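You operate a simulated robot arm through the tools that you are given. There is no shell and no other tool.

You run a simulated robot arm. Do the job below in one go: nothing can be reset, and whatever is moved stays where it is left.

TASK
Top the wash bath up to 1500 ml with cleaner and wash the oil strainer.
Fine: within 60 ml, then dip the strainer till it is clean; bottle and strainer go back. Set down upright: cleaner bottle, oil strainer.

Only the result counts: the job must be done as asked and must still hold three seconds after the hand-in. Knocking over, shifting, dropping, spilling or breaking anything else fails it.

THE ROBOT
A 7-joint arm with a two-finger parallel gripper on a trunk, on a base that moves. Base frame: it is fixed to the floor where the robot stands at the start and does not move with it; the origin is under the middle of the robot, x ahead of it, y to its left, z up. Units: m, degrees, N and s.
It reaches about 0.966 m from its shoulder. Its first joint turns from -166.0 to 166.0 degrees. Places, roughly: cleaner bottle [-2.25, -2, 1]; oil strainer [-2.25, -2.25, 1]; wash bath [-2.5, -2.5, 1]. Payload 3.43 kg.
The tool frame sits at the grasp point between the pads (the TCP): z along the fingers, y along the line on which they close. The tips reach 0.03 m beyond it. Largest opening 0.094 m; finger width 0.028, thickness 0.01; the body of the gripper, 0.05 by 0.096 m, starts 0.055 m behind the TCP.
Orientation is that of the tool frame in the base frame, as a unit quaternion [x, y, z, w]. With the fingers straight down and closing along the base's y, the tool's x points along the base's -x, its y along +y and its z along -z.

THE INTERFACE
- The arm moves only by the tool nudge_tool. Its argument "steps" is a list of rows, each an object of numbers (a shift or turn left out is 0, a gripper value left out holds the last): "dx", "dy", "dz": the shift along the tool's x, y, z in units of 500 mm (1.0 is 500 mm); "ax", "ay", "az": the turn, a rotation vector about the tool's x, y, z in units of 60 degrees (1.0 is 60 degrees); "grip": the finger opening in m, from 0 to 0.094. In form: [{"dx": .., "dy": .., "dz": .., "ax": .., "ay": .., "az": .., "grip": ..}, ...]. A call has 1 to 20 rows; each row is the pose to reach, as a shift and turn from the pose commanded when the call began, along the tool's axes at that moment. A call with a number of a shift or a turn outside -1 to 1 is refused whole. A row lasts 0.2 s, in which the tool goes at most 0.05 m and 8.6 degrees; a call with a longer step from one row to the next is refused whole, and so is a gripper value outside its range. Where a pose cannot be reached the arm comes as near as it can. A force on the tool above 40 N (or 10 N above the force at the start of the call, whichever is more), or a blocked arm, ends the call early, and 0.2 s more pass. Each finger travels about 0.045 m/s and halts on what it meets, pressing with about 44 N; the grip force reading is that of the motor and also rises with nothing between the fingers. The clock runs only during rows and for 0.2 s after the last one: add rows that repeat a pose to give the fingers time. The reply holds the time, the measured pose of the TCP, the force on the tool along the base axes, the opening and the grip force, in the units named above and with some noise, with the torque about the TCP (base axes, N m) and any sound that the robot's microphone picked up.
- Cameras (640 x 400 px; columns grow to the right, rows downward): "scene" is now at [0.4833, 0.1674, 1.0891]; the picture's right is [-0.62, -0.79, 0.00], its down [0.25, -0.20, -0.95] and it looks along [0.74, -0.59, 0.32] (base axes); focal length 214 px, centre (320, 200). "wrist" rides on the gripper at [0.076, 0.014, -0.103] in the tool frame; the picture's right is [-0.18, 0.98, 0.00], its down [-0.75, -0.14, -0.64] and it looks along [-0.63, -0.12, 0.77] (tool axes); focal length 243 px, centre (320, 200). There is no depth. A picture from a camera that has moved, and an enlarged one, comes with that camera's place and axes in the base frame and with its lens.
- camera(camera): a new picture of that camera. The clock stands still meanwhile.
- lift_body(by): slides the trunk up (or, below 0, down) by that many m; the arm and the scene camera ride with it, the base frame stays. It gives what a move gives, with no picture.
- steer(legs): drives the robot by 1 to 6 legs, each [ahead, left, turn to the left] in m, m and degrees, along the robot's own axes; the way and the turn of a leg run together, so that a leg with both is an arc; at most 1.5 m and 180 degrees a leg. The arm and the cameras ride along, it lands a little off, and it stops where it bumps. It gives what a move gives.
- aim_head(pan, tilt): turns the head with the scene camera to pan (to the left, within 103 degrees either way) and tilt (down, from -29 to 69), counted from straight ahead of the robot. It gives what a move gives.
- enlarge(camera, box): a new picture of the part [left, top, right, bottom] of that camera's present view, enlarged. The clock stands still meanwhile.
- hand_in(): hands the job in; it is judged then, once.

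Places have to be worked out from the pictures, the camera data and where the tool is seen. Open the gripper and draw the arm clear of the work before you hand the job in, unless the task says otherwise.

The tools are called after ">>>" as a command line: name --argument value ..., lists and objects as JSON in quotes. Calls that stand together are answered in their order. nudge_tool: Moves the arm, as the interface text tells. Its arguments: {"type":"object","properties":{"steps":{"type":"array","items":{"type":"object","properties":{"dx":{"type":"number"},"dy":{"type":"number"},"dz":{"type":"number"},"ax":{"type":"number"},"ay":{"type":"number"},"az":{"type":"number"},"grip":{"type":"number"}}}}},"required":["steps"]} The other tools are called the same way: lift_body (by) moves the trunk up or down; steer (legs) drives the base; aim_head (pan, tilt) turns the head that bears the scene camera; camera (camera) takes a picture; enlarge (camera, box) takes an enlarged picture of a part of a camera's view; hand_in () hands the job in.

At the start:

```text
time: 0.0
position: [0.6569, 0.241, 1.1829]
ee_rot: [0.0, 1.0, 0.004, -0.011]
wrist_force: [-0.2, -0.6, 0.3]
moment: [0.0, 0.01, -0.03]
width: 0.0939
grip_force: 0.0
trunk travel left (down, up): [-0.104, 0.386]
robot x, y, heading: [0.0004, -0.0029, 0.3]
head pan, tilt (commanded): [-38.3, -18.6]
```

scene: 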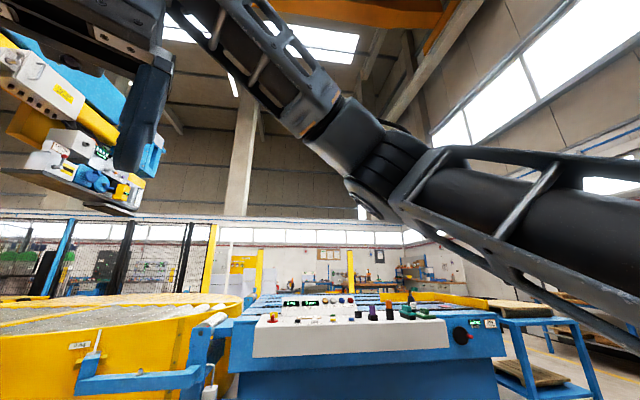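
wrist: 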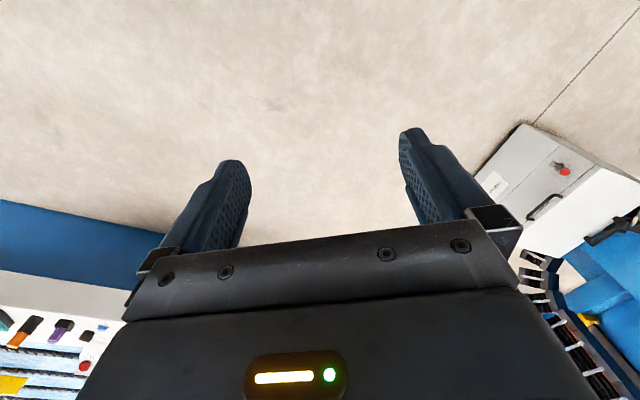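

The target area lies behind and to the right of the robot, around [-2.3, -2.2]. I turn the head that way first to see what lies between.

>>> aim_head --pan -103 --tilt 15

>>> camera --camera "scene"

>>> aim_head --pan 103 --tilt 25

>>> camera --camera "scene"

```text
time: 1.4
position: [0.6574, 0.2403, 1.181]
ee_rot: [0.0, 1.0, 0.004, -0.014]
wrist_force: [-0.2, -0.4, -0.6]
moment: [0.01, 0.01, 0.01]
width: 0.0939
grip_force: 0.2
trunk travel left (down, up): [-0.104, 0.386]
robot x, y, heading: [-0.0003, -0.002, 0.1]
head pan, tilt (commanded): [-103.0, 15.0]
```

```text
taken
camera scene: at [0.4017, 0.1243, 1.0375], right [-0.97, 0.22, 0.0], down [0.06, 0.25, -0.97], along [-0.22, -0.94, -0.26], focal length 214 px, centre (320, 200)
```

scene: 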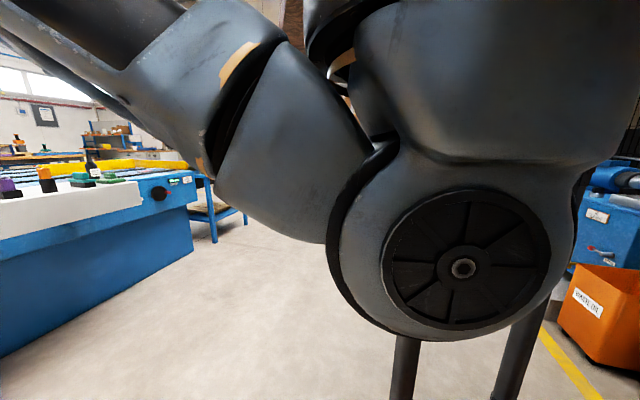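

```text
time: 4.3
position: [0.6575, 0.2404, 1.1831]
ee_rot: [0.001, 1.0, 0.004, -0.014]
wrist_force: [-0.4, 0.6, 0.2]
moment: [-0.01, 0.04, 0.0]
width: 0.0941
grip_force: 0.0
trunk travel left (down, up): [-0.104, 0.386]
robot x, y, heading: [0.0, -0.0013, 0.0]
head pan, tilt (commanded): [103.0, 25.0]
```

```text
taken
camera scene: at [0.4019, 0.3051, 1.0213], right [0.97, 0.22, 0.0], down [0.09, -0.41, -0.91], along [-0.2, 0.88, -0.42], focal length 214 px, centre (320, 200)
```

scene: 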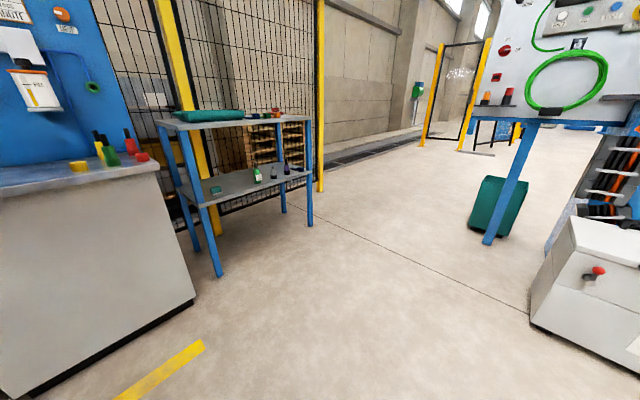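

The floor around the robot looks open for about 1 m each way. I turn the robot right on the spot and look towards the goal area.

>>> steer --legs '[[0, 0, -90]]'

>>> aim_head --pan 0 --tilt 15

>>> camera --camera "scene"

>>> aim_head --pan -50 --tilt 15

>>> camera --camera "scene"

```text
time: 8.6
position: [0.239, -0.6563, 1.1822]
ee_rot: [0.707, 0.707, 0.014, -0.007]
wrist_force: [0.7, 0.1, 0.0]
moment: [-0.02, 0.02, -0.03]
width: 0.0941
grip_force: 0.0
trunk travel left (down, up): [-0.104, 0.386]
robot x, y, heading: [0.0011, 0.0004, -90.1]
head pan, tilt (commanded): [103.0, 25.0]
```

```text
time: 10.4
position: [0.2395, -0.6585, 1.1809]
ee_rot: [0.707, 0.707, 0.013, -0.007]
wrist_force: [0.7, -0.3, 0.6]
moment: [0.01, 0.05, 0.0]
width: 0.094
grip_force: 0.0
trunk travel left (down, up): [-0.104, 0.386]
robot x, y, heading: [-0.0007, 0.0013, -90.3]
head pan, tilt (commanded): [0.0, 15.0]
```

```text
taken
camera scene: at [0.2146, -0.5156, 1.0375], right [-1.0, 0.0, 0.0], down [0.0, 0.26, -0.97], along [0.0, -0.97, -0.26], focal length 214 px, centre (320, 200)
```

scene: 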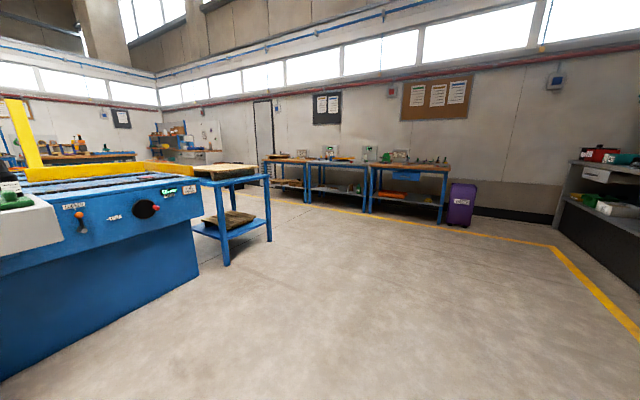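

```text
time: 11.6
position: [0.2398, -0.6584, 1.1814]
ee_rot: [0.708, 0.706, 0.013, -0.007]
wrist_force: [0.2, 0.0, -0.2]
moment: [0.04, 0.04, -0.02]
width: 0.0939
grip_force: 0.1
trunk travel left (down, up): [-0.104, 0.386]
robot x, y, heading: [0.0035, -0.0012, -89.9]
head pan, tilt (commanded): [-50.0, 15.0]
```

```text
taken
camera scene: at [0.1431, -0.4821, 1.0375], right [-0.64, 0.77, 0.0], down [0.2, 0.17, -0.97], along [-0.74, -0.62, -0.26], focal length 214 px, centre (320, 200)
```

scene: 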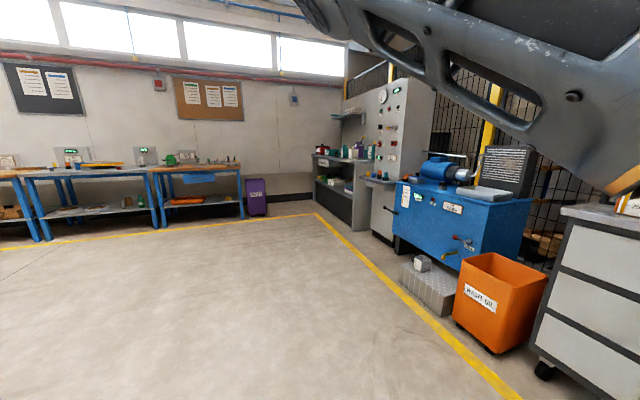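

The goal lies near column 330, row 145: a grey bench with items. I enlarge this region.

>>> enlarge --camera "scene" --box '[270, 90, 430, 190]'

>>> aim_head --pan -100 --tilt 20

>>> camera --camera "scene"

```text
4.00 times, centred on (350, 140) of scene
camera zoom: at [0.1431, -0.4821, 1.0375], right [-0.64, 0.77, 0.0], down [0.2, 0.17, -0.97], along [-0.74, -0.62, -0.26], focal length 858 px, centre (200, 440)
```

zoom: 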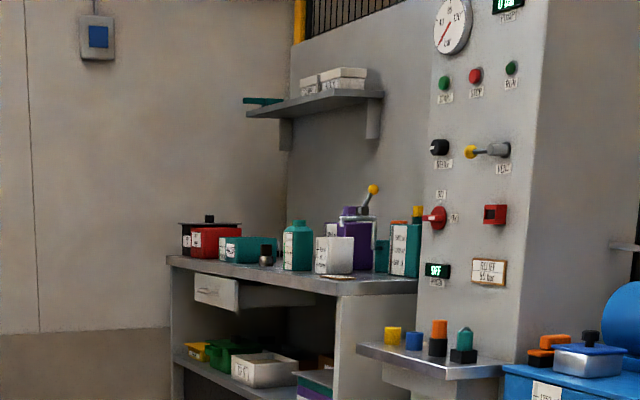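

```text
time: 12.7
position: [0.24, -0.6588, 1.1828]
ee_rot: [0.708, 0.706, 0.013, -0.008]
wrist_force: [0.0, 0.0, 0.5]
moment: [0.01, 0.0, -0.04]
width: 0.0939
grip_force: 0.0
trunk travel left (down, up): [-0.104, 0.386]
robot x, y, heading: [0.0014, -0.0014, -90.0]
head pan, tilt (commanded): [-100.0, 20.0]
```

```text
taken
camera scene: at [0.1231, -0.4059, 1.0294], right [0.17, 0.98, 0.0], down [0.34, -0.06, -0.94], along [-0.93, 0.16, -0.34], focal length 214 px, centre (320, 200)
```

scene: 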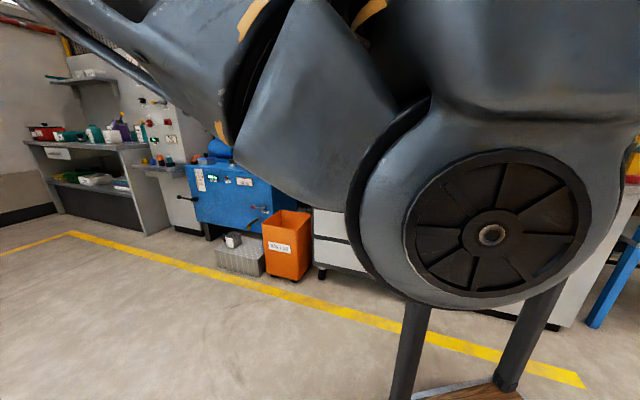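

The bench stands against the wall at about x=-2.7, facing +x, with items on top. I drive along -y, then turn to face -x and stop about 1.6 m short to look closely.

>>> steer --legs '[[1.5, 0, 0], [0.7, 0, 0], [0, 0, -90], [0.7, 0, 0]]'

>>> aim_head --pan 0 --tilt 20

>>> camera --camera "scene"

```text
time: 30.7
position: [-1.3364, -2.4229, 1.1812]
ee_rot: [1.0, 0.007, 0.014, 0.004]
wrist_force: [0.4, -0.1, 0.1]
moment: [0.0, 0.01, 0.03]
width: 0.094
grip_force: 0.0
trunk travel left (down, up): [-0.104, 0.386]
robot x, y, heading: [-0.6781, -2.1721, -179.2]
head pan, tilt (commanded): [-100.0, 20.0]
```

```text
time: 32.5
position: [-1.3355, -2.4232, 1.1811]
ee_rot: [1.0, 0.007, 0.015, 0.005]
wrist_force: [0.0, -0.6, -0.4]
moment: [0.0, 0.0, -0.01]
width: 0.0939
grip_force: 0.1
trunk travel left (down, up): [-0.104, 0.386]
robot x, y, heading: [-0.6771, -2.1741, -179.3]
head pan, tilt (commanded): [0.0, 20.0]
```

```text
taken
camera scene: at [-1.1928, -2.3944, 1.0294], right [-0.01, 1.0, 0.0], down [0.34, 0.0, -0.94], along [-0.94, -0.01, -0.34], focal length 214 px, centre (320, 200)
```

scene: 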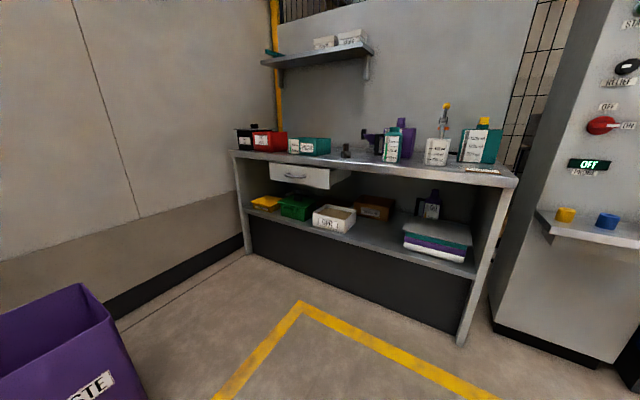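

The bench runs diagonally, with its front edge from about (-1.95,-1.72) to (-2.74,-3.02) and its top at about z=0.82. I enlarge the view of the items on top.

>>> enlarge --camera "scene" --box '[220, 80, 380, 180]'

>>> enlarge --camera "scene" --box '[360, 90, 520, 190]'

```text
4.00 times, centred on (300, 130) of scene
camera zoom: at [-1.1928, -2.3944, 1.0294], right [-0.01, 1.0, 0.0], down [0.34, 0.0, -0.94], along [-0.94, -0.01, -0.34], focal length 858 px, centre (400, 480)
```

zoom: 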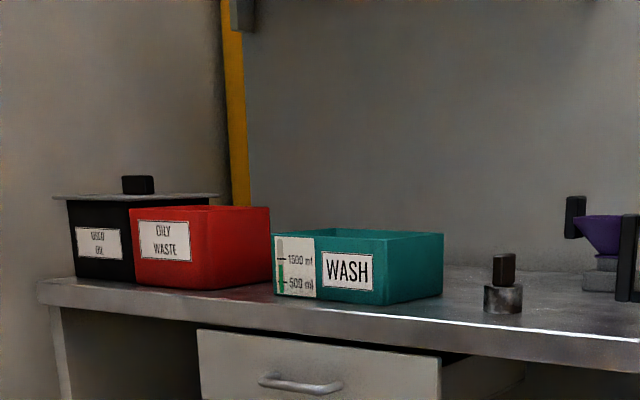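

```text
4.00 times, centred on (440, 140) of scene
camera zoom: at [-1.1928, -2.3944, 1.0294], right [-0.01, 1.0, 0.0], down [0.34, 0.0, -0.94], along [-0.94, -0.01, -0.34], focal length 858 px, centre (-160, 440)
```

zoom: 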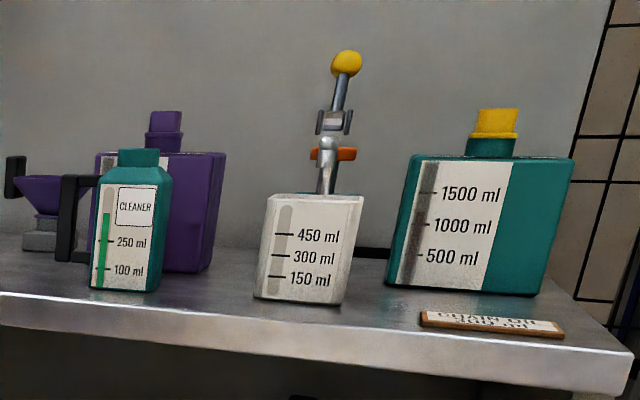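

Everything sits near the bench's front edge: bath at about (-2.5,-2.45), strainer (-2.40,-2.26), bottle (-2.26,-2.05). Before driving closer I look at my own footprint and shoulder, and at the purple bin on the left.

>>> aim_head --pan -100 --tilt 60

>>> camera --camera "scene"

>>> aim_head --pan 40 --tilt 35

>>> camera --camera "scene"

```text
time: 34.2
position: [-1.335, -2.4221, 1.1824]
ee_rot: [1.0, 0.007, 0.015, 0.005]
wrist_force: [0.1, 0.3, -0.3]
moment: [0.0, 0.01, 0.02]
width: 0.0941
grip_force: 0.1
trunk travel left (down, up): [-0.104, 0.386]
robot x, y, heading: [-0.6813, -2.1739, -179.0]
head pan, tilt (commanded): [-100.0, 60.0]
```

```text
taken
camera scene: at [-1.0891, -2.3273, 0.9712], right [0.99, -0.16, 0.0], down [-0.14, -0.85, -0.5], along [0.08, 0.49, -0.87], focal length 214 px, centre (320, 200)
```

scene: 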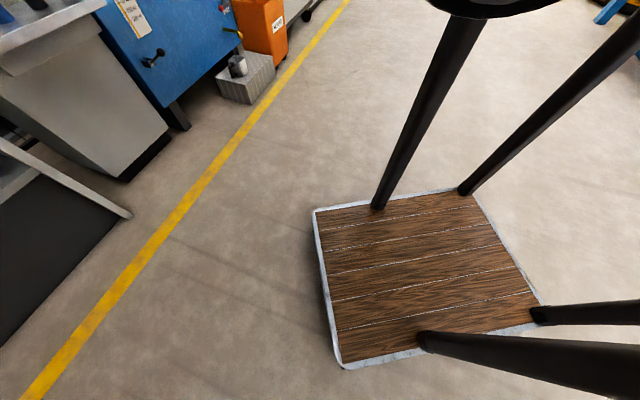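

```text
time: 36.4
position: [-1.336, -2.4226, 1.1824]
ee_rot: [1.0, 0.008, 0.015, 0.005]
wrist_force: [-0.4, -0.4, -0.8]
moment: [-0.01, -0.02, 0.01]
width: 0.094
grip_force: 0.1
trunk travel left (down, up): [-0.104, 0.386]
robot x, y, heading: [-0.6837, -2.1727, -179.3]
head pan, tilt (commanded): [40.0, 35.0]
```

```text
taken
camera scene: at [-1.1663, -2.4507, 1.0055], right [-0.65, 0.76, 0.0], down [0.43, 0.37, -0.82], along [-0.62, -0.54, -0.57], focal length 214 px, centre (320, 200)
```

scene: 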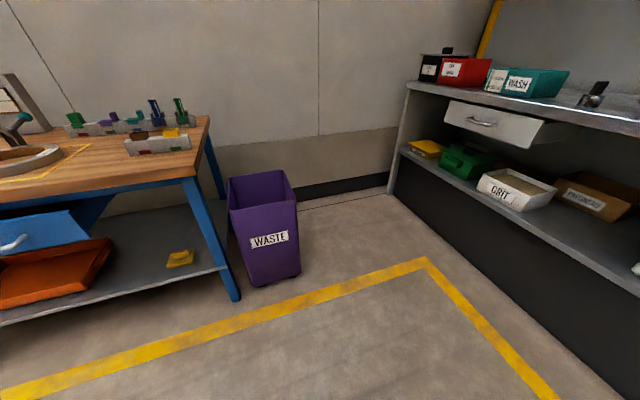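

My platform is about 0.75 x 0.57 m (±0.37 fore-aft, ±0.28 sideways) and the bin's nearest corner is about (-1.65,-3.02). I raise the trunk for clearance, square up to the bench (heading about 149°) and approach in stages.

>>> lift_body --by 0.15

>>> steer --legs '[[0, 0, -31.8], [0, 0.75, 0], [0.5, 0, 0]]'

>>> aim_head --pan 0 --tilt 30

>>> camera --camera "scene"

>>> camera --camera "wrist"

```text
time: 38.2
position: [-1.3358, -2.4229, 1.3321]
ee_rot: [1.0, 0.007, 0.015, 0.005]
wrist_force: [0.1, 0.6, -0.1]
moment: [-0.01, 0.04, -0.02]
width: 0.0942
grip_force: 0.0
trunk travel left (down, up): [-0.254, 0.236]
robot x, y, heading: [-0.6829, -2.1738, -179.0]
head pan, tilt (commanded): [40.0, 35.0]
```

```text
time: 46.4
position: [-2.188, -2.4, 1.3313]
ee_rot: [0.96, -0.28, 0.013, 0.009]
wrist_force: [-0.3, -0.2, 0.4]
moment: [0.01, -0.03, -0.03]
width: 0.0941
grip_force: 0.0
trunk travel left (down, up): [-0.254, 0.236]
robot x, y, heading: [-1.504, -2.5515, 147.5]
head pan, tilt (commanded): [40.0, 35.0]
```

```text
time: 47.5
position: [-2.1874, -2.4011, 1.3322]
ee_rot: [0.96, -0.279, 0.013, 0.009]
wrist_force: [-0.2, -0.2, 1.5]
moment: [-0.03, 0.01, 0.0]
width: 0.0938
grip_force: 0.0
trunk travel left (down, up): [-0.254, 0.236]
robot x, y, heading: [-1.5057, -2.5502, 147.6]
head pan, tilt (commanded): [0.0, 30.0]
```

```text
taken
camera scene: at [-2.0513, -2.4567, 1.1633], right [0.54, 0.84, 0.0], down [0.42, -0.27, -0.87], along [-0.73, 0.46, -0.5], focal length 214 px, centre (320, 200)
```

scene: 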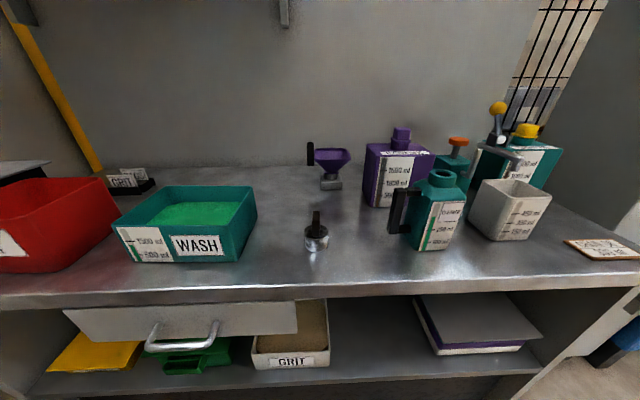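

```text
taken
camera wrist: at [-2.1325, -2.4528, 1.4362], right [-0.68, -0.73, 0.0], down [-0.57, 0.54, 0.62], along [-0.45, 0.42, -0.79], focal length 243 px, centre (320, 200)
```

wrist: 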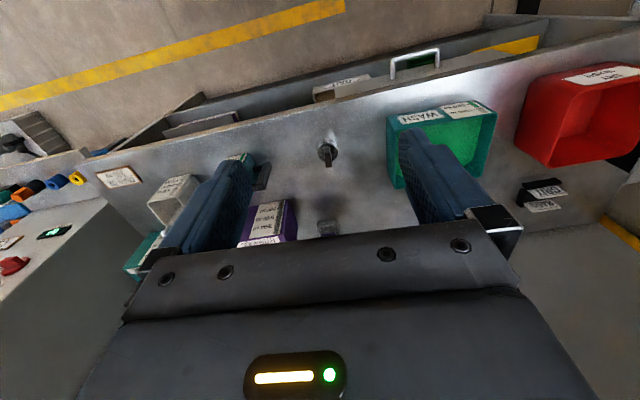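

The items are well visible now. I enlarge the bath, the strainer and the cleaner bottle.

>>> enlarge --camera "scene" --box '[100, 165, 280, 277]'

>>> enlarge --camera "scene" --box '[280, 190, 376, 250]'

>>> enlarge --camera "scene" --box '[360, 130, 520, 250]'

```text
3.56 times, centred on (190, 221) of scene
camera zoom: at [-2.0513, -2.4567, 1.1633], right [0.54, 0.84, 0.0], down [0.42, -0.27, -0.87], along [-0.73, 0.46, -0.5], focal length 763 px, centre (782, 125)
```

zoom: 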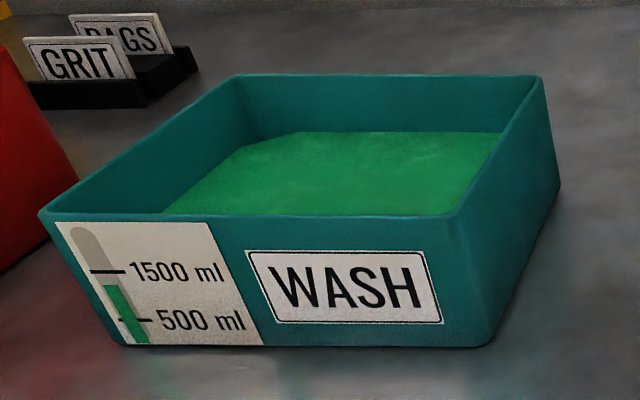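

```text
6.67 times, centred on (328, 220) of scene
camera zoom: at [-2.0513, -2.4567, 1.1633], right [0.54, 0.84, 0.0], down [0.42, -0.27, -0.87], along [-0.73, 0.46, -0.5], focal length 1430 px, centre (267, 67)
```

zoom: 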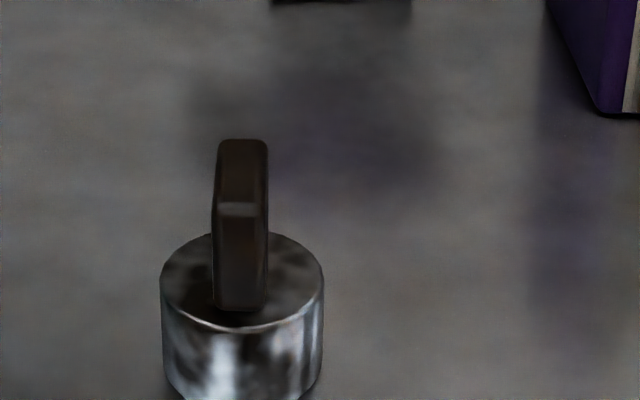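

```text
3.33 times, centred on (440, 190) of scene
camera zoom: at [-2.0513, -2.4567, 1.1633], right [0.54, 0.84, 0.0], down [0.42, -0.27, -0.87], along [-0.73, 0.46, -0.5], focal length 715 px, centre (-80, 233)
```

zoom: 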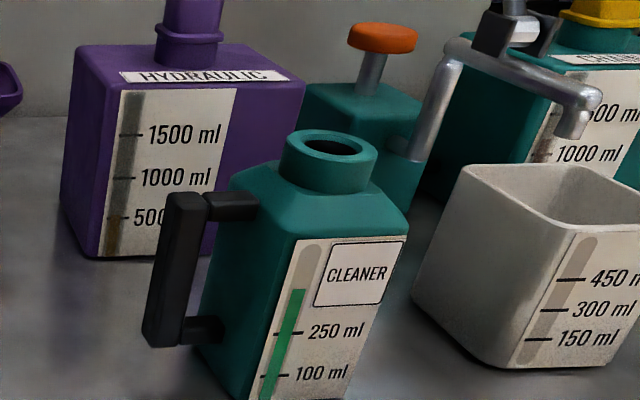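

Triangulating from the two views: bench top z≈0.84, strainer at (-2.354,-2.273) with its handle top at about 0.93, bottle axis (-2.239,-2.066) with its mouth at z≈1.00 and handle on the bath side, bath centre about (-2.545,-2.475). The bath reads about 1210 ml. I drive a little closer.

>>> steer --legs '[[0.17, 0.04, 0]]'

>>> aim_head --pan 0 --tilt 40

>>> camera --camera "scene"

```text
time: 49.0
position: [-2.356, -2.3439, 1.3308]
ee_rot: [0.96, -0.279, 0.013, 0.009]
wrist_force: [0.3, 0.0, 0.1]
moment: [0.0, -0.01, -0.01]
width: 0.0939
grip_force: 0.1
trunk travel left (down, up): [-0.254, 0.236]
robot x, y, heading: [-1.6697, -2.4937, 147.5]
head pan, tilt (commanded): [0.0, 30.0]
```

```text
time: 49.7
position: [-2.3549, -2.343, 1.3314]
ee_rot: [0.96, -0.279, 0.013, 0.009]
wrist_force: [-0.7, 0.4, -0.6]
moment: [-0.01, -0.02, -0.02]
width: 0.094
grip_force: 0.0
trunk travel left (down, up): [-0.254, 0.236]
robot x, y, heading: [-1.6695, -2.4909, 147.4]
head pan, tilt (commanded): [0.0, 40.0]
```

```text
taken
camera scene: at [-2.2135, -2.4019, 1.148], right [0.54, 0.84, 0.0], down [0.54, -0.34, -0.77], along [-0.65, 0.41, -0.64], focal length 214 px, centre (320, 200)
```

scene: 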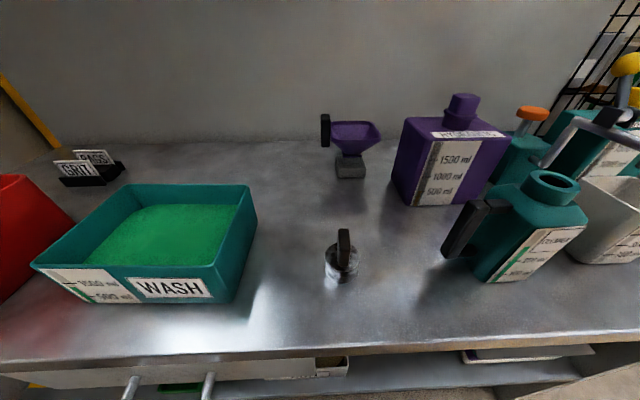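

I enlarge the bottle and strainer from here to refine their positions and sizes.

>>> enlarge --camera "scene" --box '[430, 150, 606, 290]'

>>> enlarge --camera "scene" --box '[296, 220, 392, 290]'

>>> enlarge --camera "scene" --box '[20, 170, 280, 315]'

```text
2.86 times, centred on (518, 220) of scene
camera zoom: at [-2.2135, -2.4019, 1.148], right [0.54, 0.84, 0.0], down [0.54, -0.34, -0.77], along [-0.65, 0.41, -0.64], focal length 613 px, centre (-246, 143)
```

zoom: 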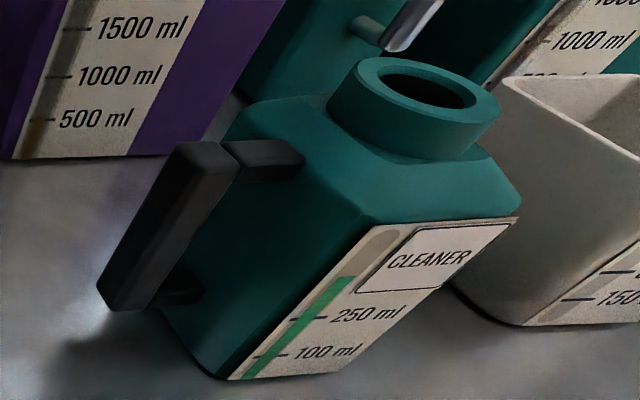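

```text
5.71 times, centred on (344, 255) of scene
camera zoom: at [-2.2135, -2.4019, 1.148], right [0.54, 0.84, 0.0], down [0.54, -0.34, -0.77], along [-0.65, 0.41, -0.64], focal length 1226 px, centre (183, -114)
```

zoom: 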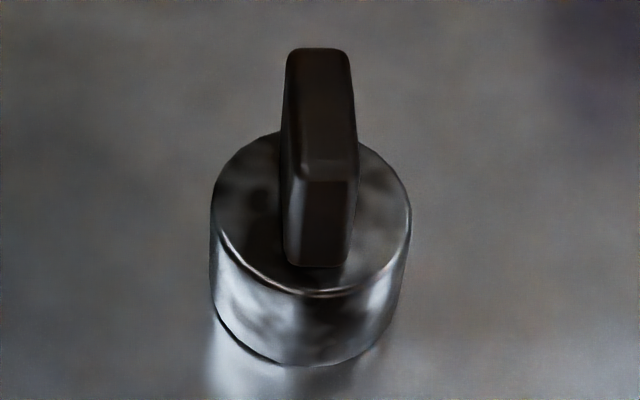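

```text
2.46 times, centred on (150, 242) of scene
camera zoom: at [-2.2135, -2.4019, 1.148], right [0.54, 0.84, 0.0], down [0.54, -0.34, -0.77], along [-0.65, 0.41, -0.64], focal length 528 px, centre (738, 95)
```

zoom: 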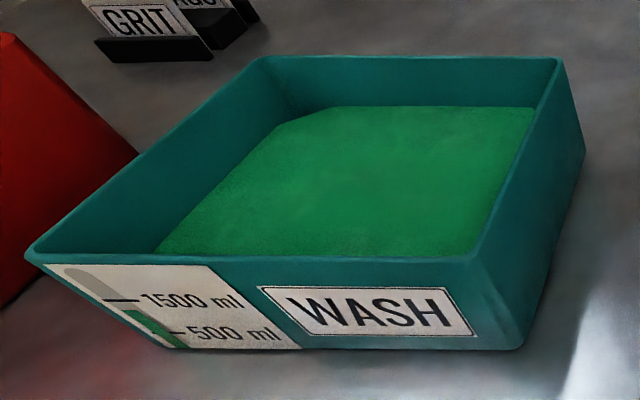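

Refined estimates: bench top z≈0.85; bottle axis (-2.239,-2.066), body about 0.07 m wide with the handle hole at z 0.89–0.96; bath centre (-2.525,-2.476), rim z≈0.93. I plan to grip the bottle body from the front with one finger through the handle hole, so I first swing the arm right and pitch the fingers forward, well above the bench.

>>> nudge_tool --steps '[{"dx": 0.015, "dy": -0.06, "dz": 0.02, "ay": -0.1, "grip": 0.094}, {"dx": 0.03, "dy": -0.12, "dz": 0.04, "ay": -0.2}, {"dx": 0.045, "dy": -0.18, "dz": 0.06, "ay": -0.3}, {"dx": 0.06, "dy": -0.24, "dz": 0.08, "ay": -0.4}, {"dx": 0.075, "dy": -0.3, "dz": 0.1, "ay": -0.5}, {"dx": 0.09, "dy": -0.36, "dz": 0.12, "ay": -0.6}, {"dx": 0.105, "dy": -0.42, "dz": 0.14, "ay": -0.7}, {"dx": 0.12, "dy": -0.48, "dz": 0.16, "ay": -0.8}, {"dx": 0.135, "dy": -0.54, "dz": 0.18, "ay": -0.9}, {"dx": 0.15, "dy": -0.592, "dz": 0.2, "ay": -1.0}, {"dx": 0.15, "dy": -0.592, "dz": 0.2, "ay": -1.0}]'

>>> camera --camera "scene"

>>> camera --camera "wrist"

```text
time: 52.1
position: [-2.1483, -2.1087, 1.2872]
ee_rot: [0.838, -0.246, -0.469, -0.132]
wrist_force: [-0.2, 0.5, 0.3]
moment: [-0.02, 0.01, 0.0]
width: 0.094
grip_force: 0.0
out of reach, approached as far as the arm can: row 8, 9, 10, 11
trunk travel left (down, up): [-0.254, 0.236]
robot x, y, heading: [-1.672, -2.4958, 147.5]
head pan, tilt (commanded): [0.0, 40.0]
```

```text
taken
camera scene: at [-2.2134, -2.4019, 1.1479], right [0.54, 0.84, 0.0], down [0.54, -0.34, -0.77], along [-0.65, 0.41, -0.64], focal length 214 px, centre (320, 200)
```

scene: 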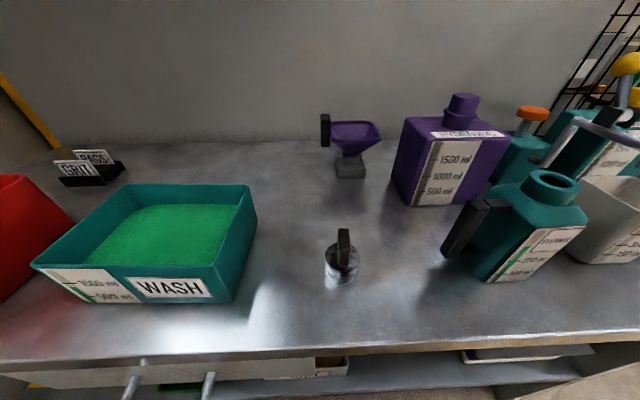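

```text
taken
camera wrist: at [-2.0468, -2.19, 1.2771], right [-0.61, -0.78, 0.17], down [0.21, 0.05, 0.98], along [-0.77, 0.63, 0.13], focal length 243 px, centre (320, 200)
```

wrist: 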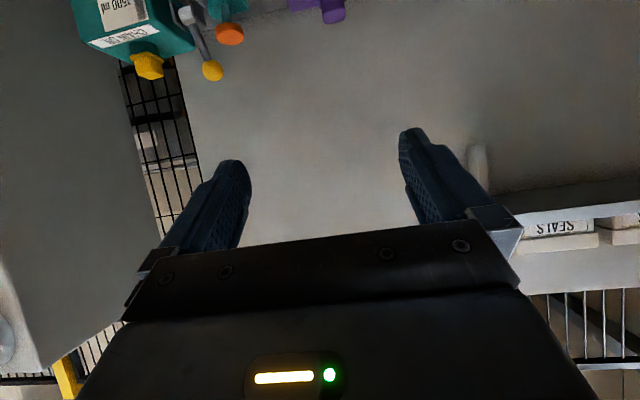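

The arm folds too tightly at this distance (rows 8+ out of reach), so the bench is too near for a forward-pointing grip. I back the base up 0.14 m.

>>> steer --legs '[[-0.14, 0.02, 0]]'

>>> nudge_tool --steps '[{"dz": 0.0}]'

```text
time: 53.4
position: [-2.039, -2.2025, 1.2884]
ee_rot: [0.839, -0.245, -0.468, -0.131]
wrist_force: [-0.3, -0.3, -0.2]
moment: [0.01, 0.01, 0.02]
width: 0.0942
grip_force: 0.0
trunk travel left (down, up): [-0.254, 0.236]
robot x, y, heading: [-1.5606, -2.5837, 147.9]
head pan, tilt (commanded): [0.0, 40.0]
```

```text
time: 53.8
position: [-2.0385, -2.2025, 1.2881]
ee_rot: [0.839, -0.245, -0.469, -0.131]
wrist_force: [-1.0, 0.0, 0.1]
moment: [0.01, 0.0, -0.02]
width: 0.0939
grip_force: 0.0
trunk travel left (down, up): [-0.254, 0.236]
robot x, y, heading: [-1.5593, -2.5844, 147.6]
head pan, tilt (commanded): [0.0, 40.0]
```

The base is back and the pose held. Now I lower to a pre-grasp pose 0.15 m in front of the bottle, fingers pitched 25° below horizontal, in line with the handle hole.

>>> nudge_tool --steps '[{"dx": 0.049, "dy": -0.003, "dz": 0.062, "ay": -0.014, "grip": 0.094}, {"dx": 0.098, "dy": -0.006, "dz": 0.124, "ay": -0.029}, {"dx": 0.147, "dy": -0.009, "dz": 0.186, "ay": -0.043}, {"dx": 0.196, "dy": -0.012, "dz": 0.248, "ay": -0.058}, {"dx": 0.245, "dy": -0.015, "dz": 0.31, "ay": -0.072}, {"dx": 0.295, "dy": -0.018, "dz": 0.372, "ay": -0.087}, {"dx": 0.344, "dy": -0.021, "dz": 0.434, "ay": -0.101}, {"dx": 0.393, "dy": -0.023, "dz": 0.495, "ay": -0.115}, {"dx": 0.393, "dy": -0.023, "dz": 0.495, "ay": -0.115}]'

>>> camera --camera "wrist"

>>> aim_head --pan -15 --tilt 35

>>> camera --camera "scene"

```text
time: 55.8
position: [-2.1532, -2.0989, 0.9781]
ee_rot: [0.809, -0.236, -0.519, -0.145]
wrist_force: [0.3, -0.9, 0.4]
moment: [0.0, -0.01, 0.01]
width: 0.0937
grip_force: 0.1
out of reach, approached as far as the arm can: row 1, 2, 3, 4, 5, 6, 7, 8, 9
trunk travel left (down, up): [-0.254, 0.236]
robot x, y, heading: [-1.5628, -2.5849, 147.8]
head pan, tilt (commanded): [0.0, 40.0]
```

```text
taken
camera wrist: at [-2.0543, -2.1795, 0.953], right [-0.59, -0.79, 0.18], down [0.31, -0.01, 0.95], along [-0.75, 0.61, 0.25], focal length 243 px, centre (320, 200)
```

wrist: 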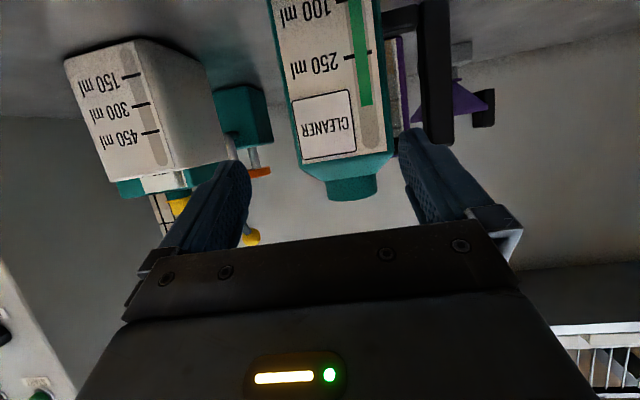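

```text
time: 56.6
position: [-2.1537, -2.0998, 0.9784]
ee_rot: [0.809, -0.237, -0.518, -0.146]
wrist_force: [-0.4, 0.1, 1.0]
moment: [-0.02, -0.01, 0.02]
width: 0.0939
grip_force: 0.1
trunk travel left (down, up): [-0.254, 0.236]
robot x, y, heading: [-1.5581, -2.5852, 147.7]
head pan, tilt (commanded): [-15.0, 35.0]
```

```text
taken
camera scene: at [-2.0913, -2.4771, 1.1555], right [0.73, 0.68, 0.0], down [0.39, -0.42, -0.82], along [-0.56, 0.6, -0.57], focal length 214 px, centre (320, 200)
```

scene: 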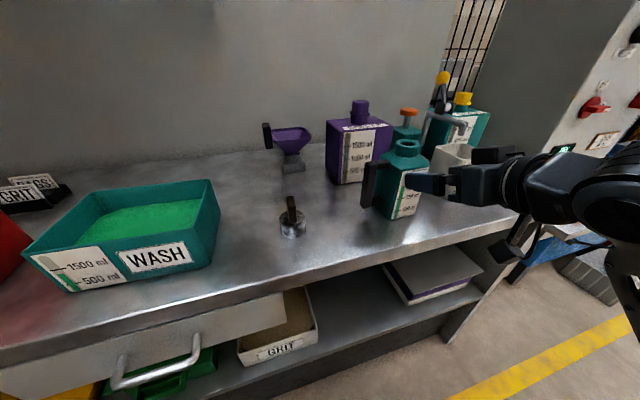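

The arm stopped 5 cm ahead of my pre-grasp pose (minimum reach), now at about 0.09 m before the bottle axis and 17 mm to its right; the wrist view confirms the bottle axis and a 65 mm body. I shift 17 mm left and 8 mm down and check the alignment.

>>> nudge_tool --steps '[{"dy": 0.0}]'

```text
time: 57.0
position: [-2.1531, -2.0981, 0.9804]
ee_rot: [0.809, -0.237, -0.518, -0.145]
wrist_force: [-0.9, 0.0, -0.2]
moment: [0.0, -0.04, 0.0]
width: 0.0938
grip_force: 0.0
trunk travel left (down, up): [-0.254, 0.236]
robot x, y, heading: [-1.5571, -2.5866, 148.0]
head pan, tilt (commanded): [-15.0, 35.0]
```

The commanded pose now equals the reached one. I make the small lateral shift.

>>> nudge_tool --steps '[{"dx": 0.007, "dy": 0.017, "dz": 0.003, "grip": 0.094}, {"dx": 0.0145, "dy": 0.035, "dz": 0.007}, {"dx": 0.0145, "dy": 0.035, "dz": 0.007}]'

>>> camera --camera "wrist"

>>> enlarge --camera "scene" --box '[340, 110, 500, 230]'

```text
time: 57.8
position: [-2.1648, -2.1127, 0.97]
ee_rot: [0.809, -0.237, -0.518, -0.146]
wrist_force: [-0.2, -0.4, 0.2]
moment: [-0.02, 0.0, 0.0]
width: 0.0938
grip_force: 0.1
out of reach, approached as far as the arm can: row 2, 3
trunk travel left (down, up): [-0.254, 0.236]
robot x, y, heading: [-1.5592, -2.5853, 147.9]
head pan, tilt (commanded): [-15.0, 35.0]
```

```text
taken
camera wrist: at [-2.0662, -2.1929, 0.9437], right [-0.59, -0.79, 0.18], down [0.3, -0.01, 0.95], along [-0.75, 0.61, 0.25], focal length 243 px, centre (320, 200)
```

wrist: 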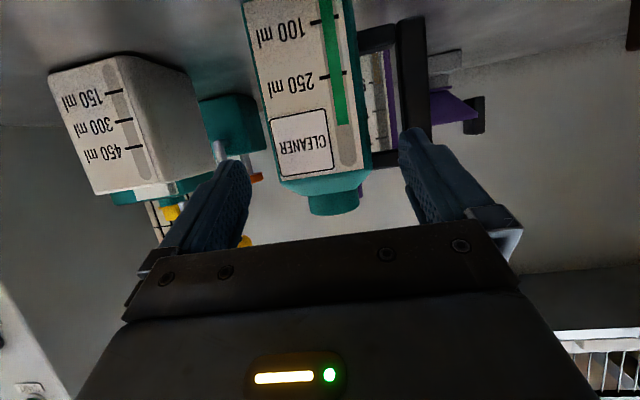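

```text
3.33 times, centred on (420, 170) of scene
camera zoom: at [-2.0912, -2.477, 1.1555], right [0.73, 0.68, 0.0], down [0.39, -0.42, -0.82], along [-0.56, 0.6, -0.57], focal length 715 px, centre (-13, 300)
```

zoom: 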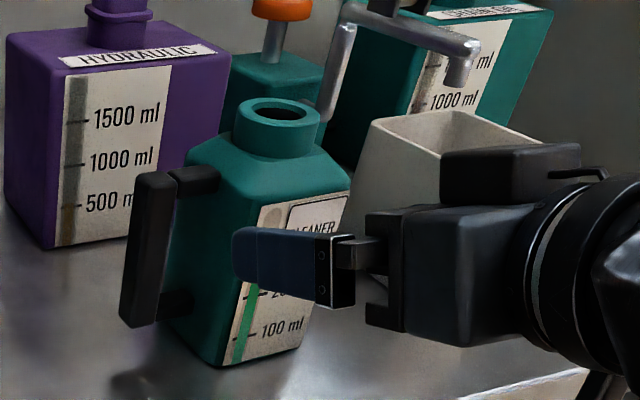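

The gripper is now laterally centred on the bottle axis (within about 1–5 mm) and 0.088 m short of it. I advance half way along the finger direction and check again.

>>> nudge_tool --steps '[{"dz": 0.03, "grip": 0.094}, {"dz": 0.06}, {"dz": 0.08}, {"dz": 0.08}]'

>>> camera --camera "wrist"

>>> enlarge --camera "scene" --box '[340, 110, 500, 230]'

```text
time: 58.8
position: [-2.1962, -2.093, 0.9538]
ee_rot: [0.809, -0.237, -0.518, -0.145]
wrist_force: [0.2, -0.6, -0.2]
moment: [0.01, 0.03, -0.02]
width: 0.0941
grip_force: 0.1
trunk travel left (down, up): [-0.254, 0.236]
robot x, y, heading: [-1.5609, -2.5874, 147.6]
head pan, tilt (commanded): [-15.0, 35.0]
```

```text
taken
camera wrist: at [-2.0976, -2.1731, 0.9276], right [-0.59, -0.79, 0.18], down [0.3, -0.01, 0.95], along [-0.75, 0.61, 0.25], focal length 243 px, centre (320, 200)
```

wrist: 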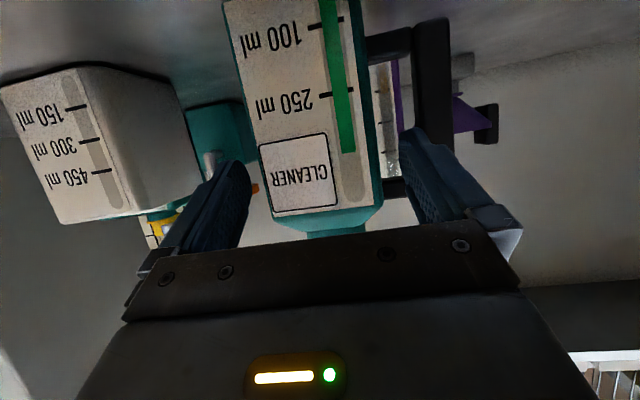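

```text
3.33 times, centred on (420, 170) of scene
camera zoom: at [-2.0912, -2.4771, 1.1555], right [0.73, 0.68, 0.0], down [0.39, -0.42, -0.82], along [-0.56, 0.6, -0.57], focal length 715 px, centre (-13, 300)
```

zoom: 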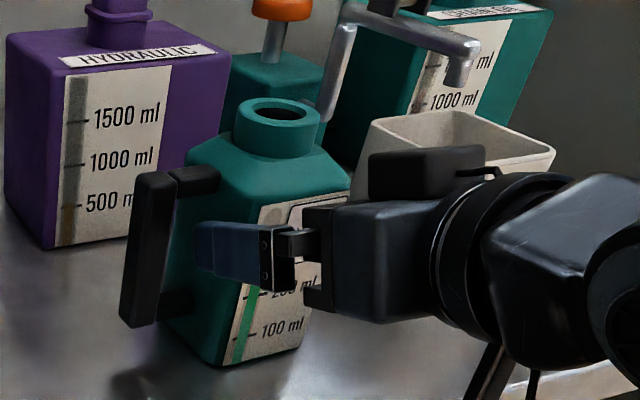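

The body spans about ±0.036 m between fingers at ±0.047 m, and the handle bar's inner edge is at about 0.063 m: the left finger should pass through the hole. I advance the remaining 0.056 m.

>>> nudge_tool --steps '[{"dz": 0.03, "grip": 0.094}, {"dz": 0.06}, {"dz": 0.085}, {"dz": 0.11}, {"dz": 0.11}]'

>>> camera --camera "wrist"

>>> enlarge --camera "scene" --box '[340, 110, 500, 230]'

```text
time: 60.0
position: [-2.2387, -2.0672, 0.9314]
ee_rot: [0.809, -0.237, -0.518, -0.145]
wrist_force: [0.5, 0.7, 0.6]
moment: [-0.01, -0.02, -0.02]
width: 0.0939
grip_force: 0.0
trunk travel left (down, up): [-0.254, 0.236]
robot x, y, heading: [-1.5593, -2.5841, 147.6]
head pan, tilt (commanded): [-15.0, 35.0]
```

```text
taken
camera wrist: at [-2.1399, -2.1481, 0.9048], right [-0.59, -0.79, 0.18], down [0.3, -0.01, 0.95], along [-0.75, 0.61, 0.25], focal length 243 px, centre (320, 200)
```

wrist: 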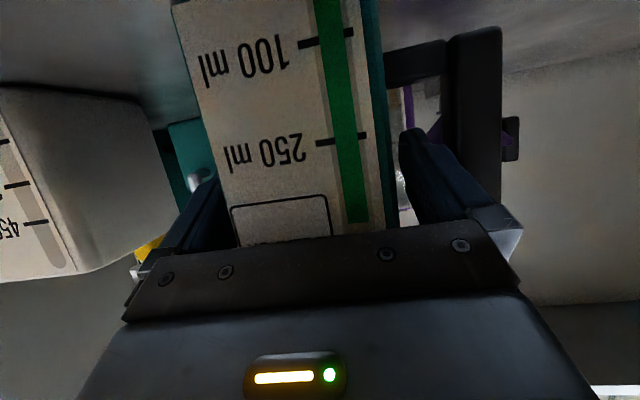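

```text
3.33 times, centred on (420, 170) of scene
camera zoom: at [-2.0912, -2.4771, 1.1555], right [0.73, 0.68, 0.0], down [0.39, -0.42, -0.82], along [-0.56, 0.6, -0.57], focal length 715 px, centre (-13, 300)
```

zoom: 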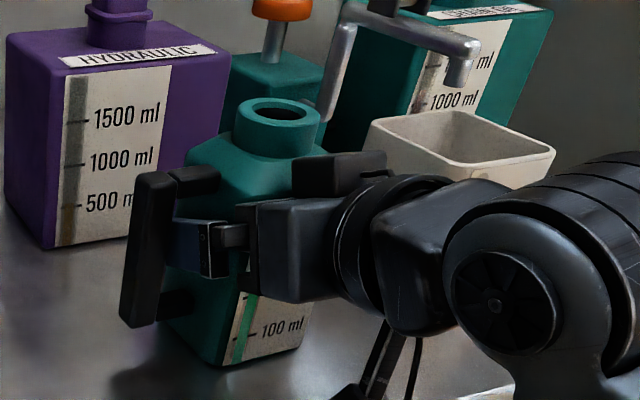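

The left finger sits in the handle hole and nothing has been touched. The bottle reads about 400 ml, so about 110 ml should remain after pouring about 290 ml. I close the gripper on the body.

>>> nudge_tool --steps '[{"grip": 0.05}, {"grip": 0.05}, {"grip": 0.05}, {"grip": 0.05}, {"grip": 0.05}]'

>>> camera --camera "wrist"

```text
time: 61.2
position: [-2.2383, -2.0673, 0.9306]
ee_rot: [0.809, -0.236, -0.518, -0.146]
wrist_force: [-0.2, -0.3, 1.4]
moment: [0.2, 0.01, 0.09]
width: 0.0802
grip_force: 44.2
trunk travel left (down, up): [-0.254, 0.236]
robot x, y, heading: [-1.5593, -2.588, 147.5]
head pan, tilt (commanded): [-15.0, 35.0]
```

```text
taken
camera wrist: at [-2.1398, -2.1483, 0.9049], right [-0.59, -0.79, 0.18], down [0.3, -0.01, 0.95], along [-0.75, 0.61, 0.25], focal length 243 px, centre (320, 200)
```

wrist: 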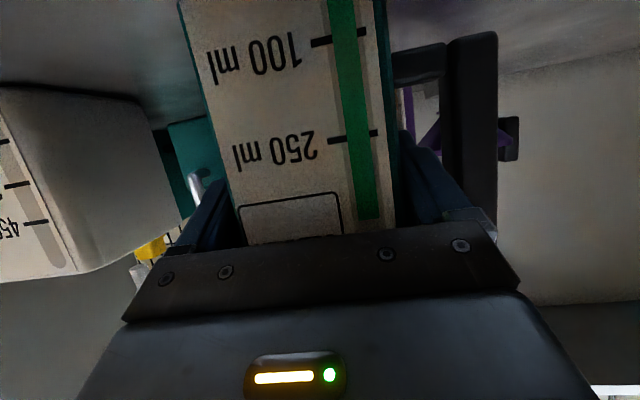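

Gripped at 80 mm width with 44 N. I lift straight up 0.12 m and check it holds.

>>> nudge_tool --steps '[{"dx": -0.027, "dz": -0.0126, "grip": 0.05}, {"dx": -0.072, "dz": -0.0335}, {"dx": -0.127, "dz": -0.059}, {"dx": -0.181, "dz": -0.084}, {"dx": -0.2177, "dz": -0.101}, {"dx": -0.2177, "dz": -0.101}]'

>>> camera --camera "wrist"

>>> camera --camera "scene"

```text
time: 62.6
position: [-2.2373, -2.0664, 1.0519]
ee_rot: [0.809, -0.237, -0.518, -0.146]
wrist_force: [0.9, 0.7, -5.1]
moment: [0.01, -0.01, -0.04]
width: 0.0803
grip_force: 44.0
trunk travel left (down, up): [-0.254, 0.236]
robot x, y, heading: [-1.5606, -2.5853, 147.8]
head pan, tilt (commanded): [-15.0, 35.0]
```

```text
taken
camera wrist: at [-2.1385, -2.1458, 1.0254], right [-0.59, -0.79, 0.18], down [0.3, -0.01, 0.95], along [-0.75, 0.61, 0.25], focal length 243 px, centre (320, 200)
```

wrist: 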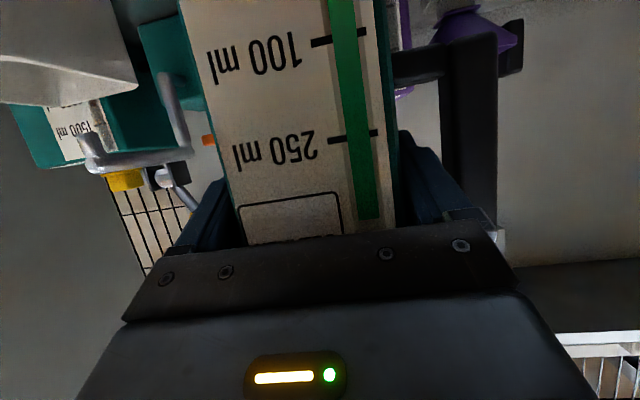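

```text
taken
camera scene: at [-2.0914, -2.477, 1.1554], right [0.73, 0.68, 0.0], down [0.39, -0.42, -0.82], along [-0.56, 0.6, -0.57], focal length 214 px, centre (320, 200)
```

scene: 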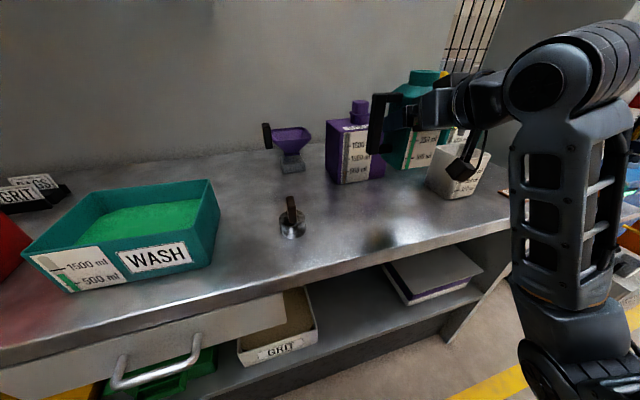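

The bottle holds firmly (about 5 N). The forearm runs close to the head mast on the left, so rather than swing the arm across it I turn the whole base 30° left, carrying the upright bottle at z≥0.97 over the strainer to the bath.

>>> steer --legs '[[0, 0, 15], [0, 0, 15]]'

>>> aim_head --pan -15 --tilt 35

>>> camera --camera "scene"

>>> camera --camera "wrist"

```text
time: 64.8
position: [-2.4081, -2.4779, 1.0513]
ee_rot: [0.843, -0.017, -0.538, -0.005]
wrist_force: [-1.1, 0.0, -4.2]
moment: [0.03, -0.05, 0.0]
width: 0.0802
grip_force: 44.3
trunk travel left (down, up): [-0.254, 0.236]
robot x, y, heading: [-1.5638, -2.5825, 178.1]
head pan, tilt (commanded): [-15.0, 35.0]
```

```text
time: 65.4
position: [-2.4085, -2.4789, 1.0512]
ee_rot: [0.843, -0.017, -0.538, -0.004]
wrist_force: [-0.2, -0.6, -5.0]
moment: [0.0, -0.01, 0.0]
width: 0.0802
grip_force: 44.0
trunk travel left (down, up): [-0.254, 0.236]
robot x, y, heading: [-1.5586, -2.5848, 178.3]
head pan, tilt (commanded): [-15.0, 35.0]
```

```text
taken
camera scene: at [-2.0734, -2.7598, 1.1554], right [0.29, 0.96, 0.0], down [0.55, -0.17, -0.82], along [-0.78, 0.24, -0.57], focal length 214 px, centre (320, 200)
```

scene: 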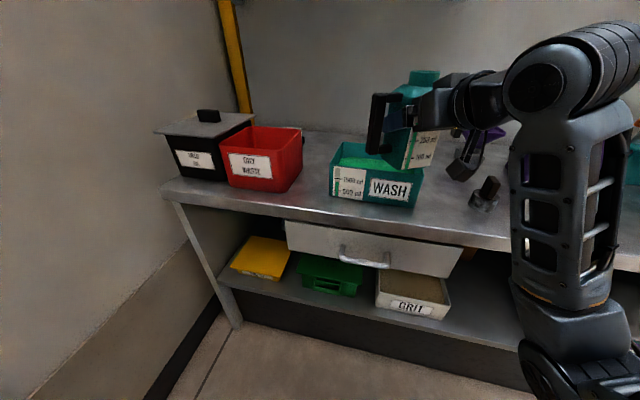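

```text
taken
camera wrist: at [-2.282, -2.498, 1.025], right [-0.11, -0.98, 0.18], down [0.27, 0.14, 0.95], along [-0.96, 0.15, 0.25], focal length 243 px, centre (320, 200)
```

wrist: 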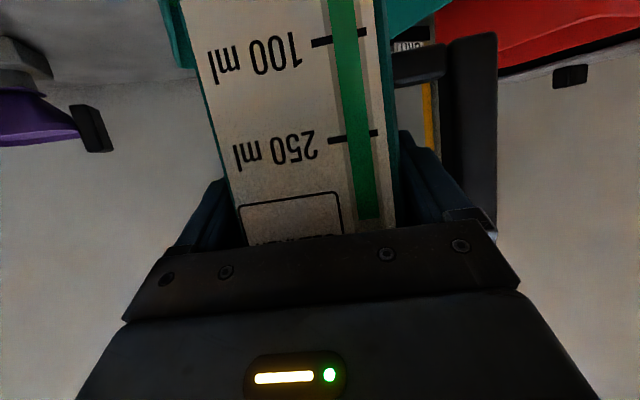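

The robot is at heading 178° with the bottle at (-2.409,-2.478), upright by the bath's front-right corner. With a left roll the mouth will end up about 3 cm towards the robot and 7 cm to the left of the TCP, so I move the TCP to about (-2.573,-2.399,1.06) before tilting.

>>> nudge_tool --steps '[{"dx": -0.026, "dy": -0.025, "dz": 0.049, "grip": 0.05}, {"dx": -0.053, "dy": -0.049, "dz": 0.098}, {"dx": -0.079, "dy": -0.074, "dz": 0.147}, {"dx": -0.105, "dy": -0.098, "dz": 0.196}, {"dx": -0.132, "dy": -0.123, "dz": 0.245}, {"dx": -0.158, "dy": -0.147, "dz": 0.294}, {"dx": -0.158, "dy": -0.147, "dz": 0.294}]'

>>> camera --camera "scene"

```text
time: 67.0
position: [-2.5719, -2.3978, 1.0588]
ee_rot: [0.843, -0.017, -0.538, -0.005]
wrist_force: [0.7, 0.0, -4.4]
moment: [0.0, 0.03, 0.0]
width: 0.08
grip_force: 44.0
trunk travel left (down, up): [-0.254, 0.236]
robot x, y, heading: [-1.5585, -2.5869, 177.8]
head pan, tilt (commanded): [-15.0, 35.0]
```

```text
taken
camera scene: at [-2.0734, -2.7598, 1.1554], right [0.29, 0.96, 0.0], down [0.55, -0.17, -0.82], along [-0.78, 0.24, -0.57], focal length 214 px, centre (320, 200)
```

scene: 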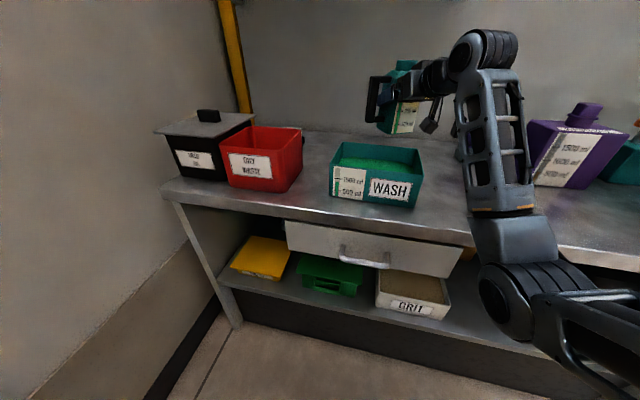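

The pose was reached without contact, but the forearm leans close to the bench's front edge. I take a closer look at that clearance before tilting.

>>> enlarge --camera "scene" --box '[400, 120, 600, 320]'

>>> camera --camera "wrist"

```text
2.00 times, centred on (500, 220) of scene
camera zoom: at [-2.0734, -2.7598, 1.1554], right [0.29, 0.96, 0.0], down [0.55, -0.17, -0.82], along [-0.78, 0.24, -0.57], focal length 429 px, centre (-40, 160)
```

zoom: 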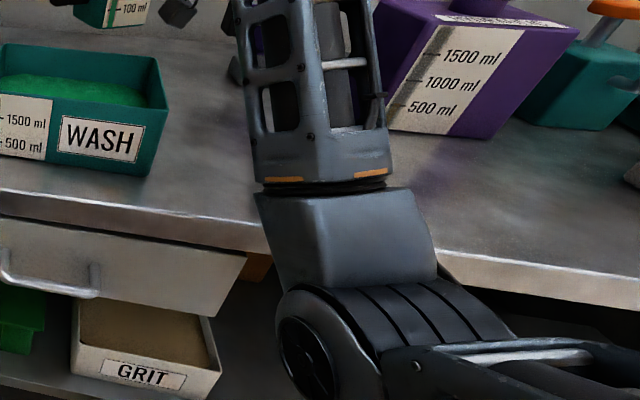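

```text
taken
camera wrist: at [-2.4467, -2.4177, 1.0338], right [-0.11, -0.98, 0.18], down [0.27, 0.14, 0.95], along [-0.96, 0.15, 0.25], focal length 243 px, centre (320, 200)
```

wrist: 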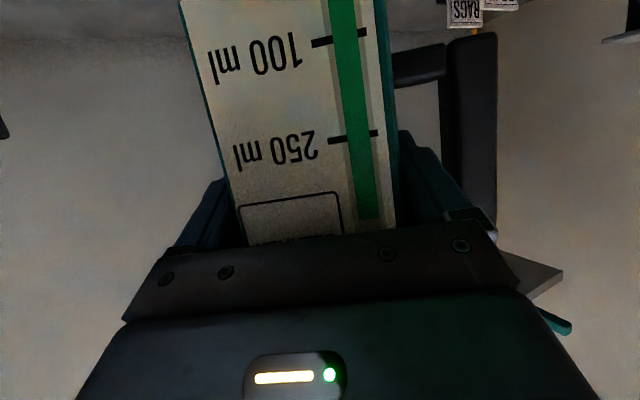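

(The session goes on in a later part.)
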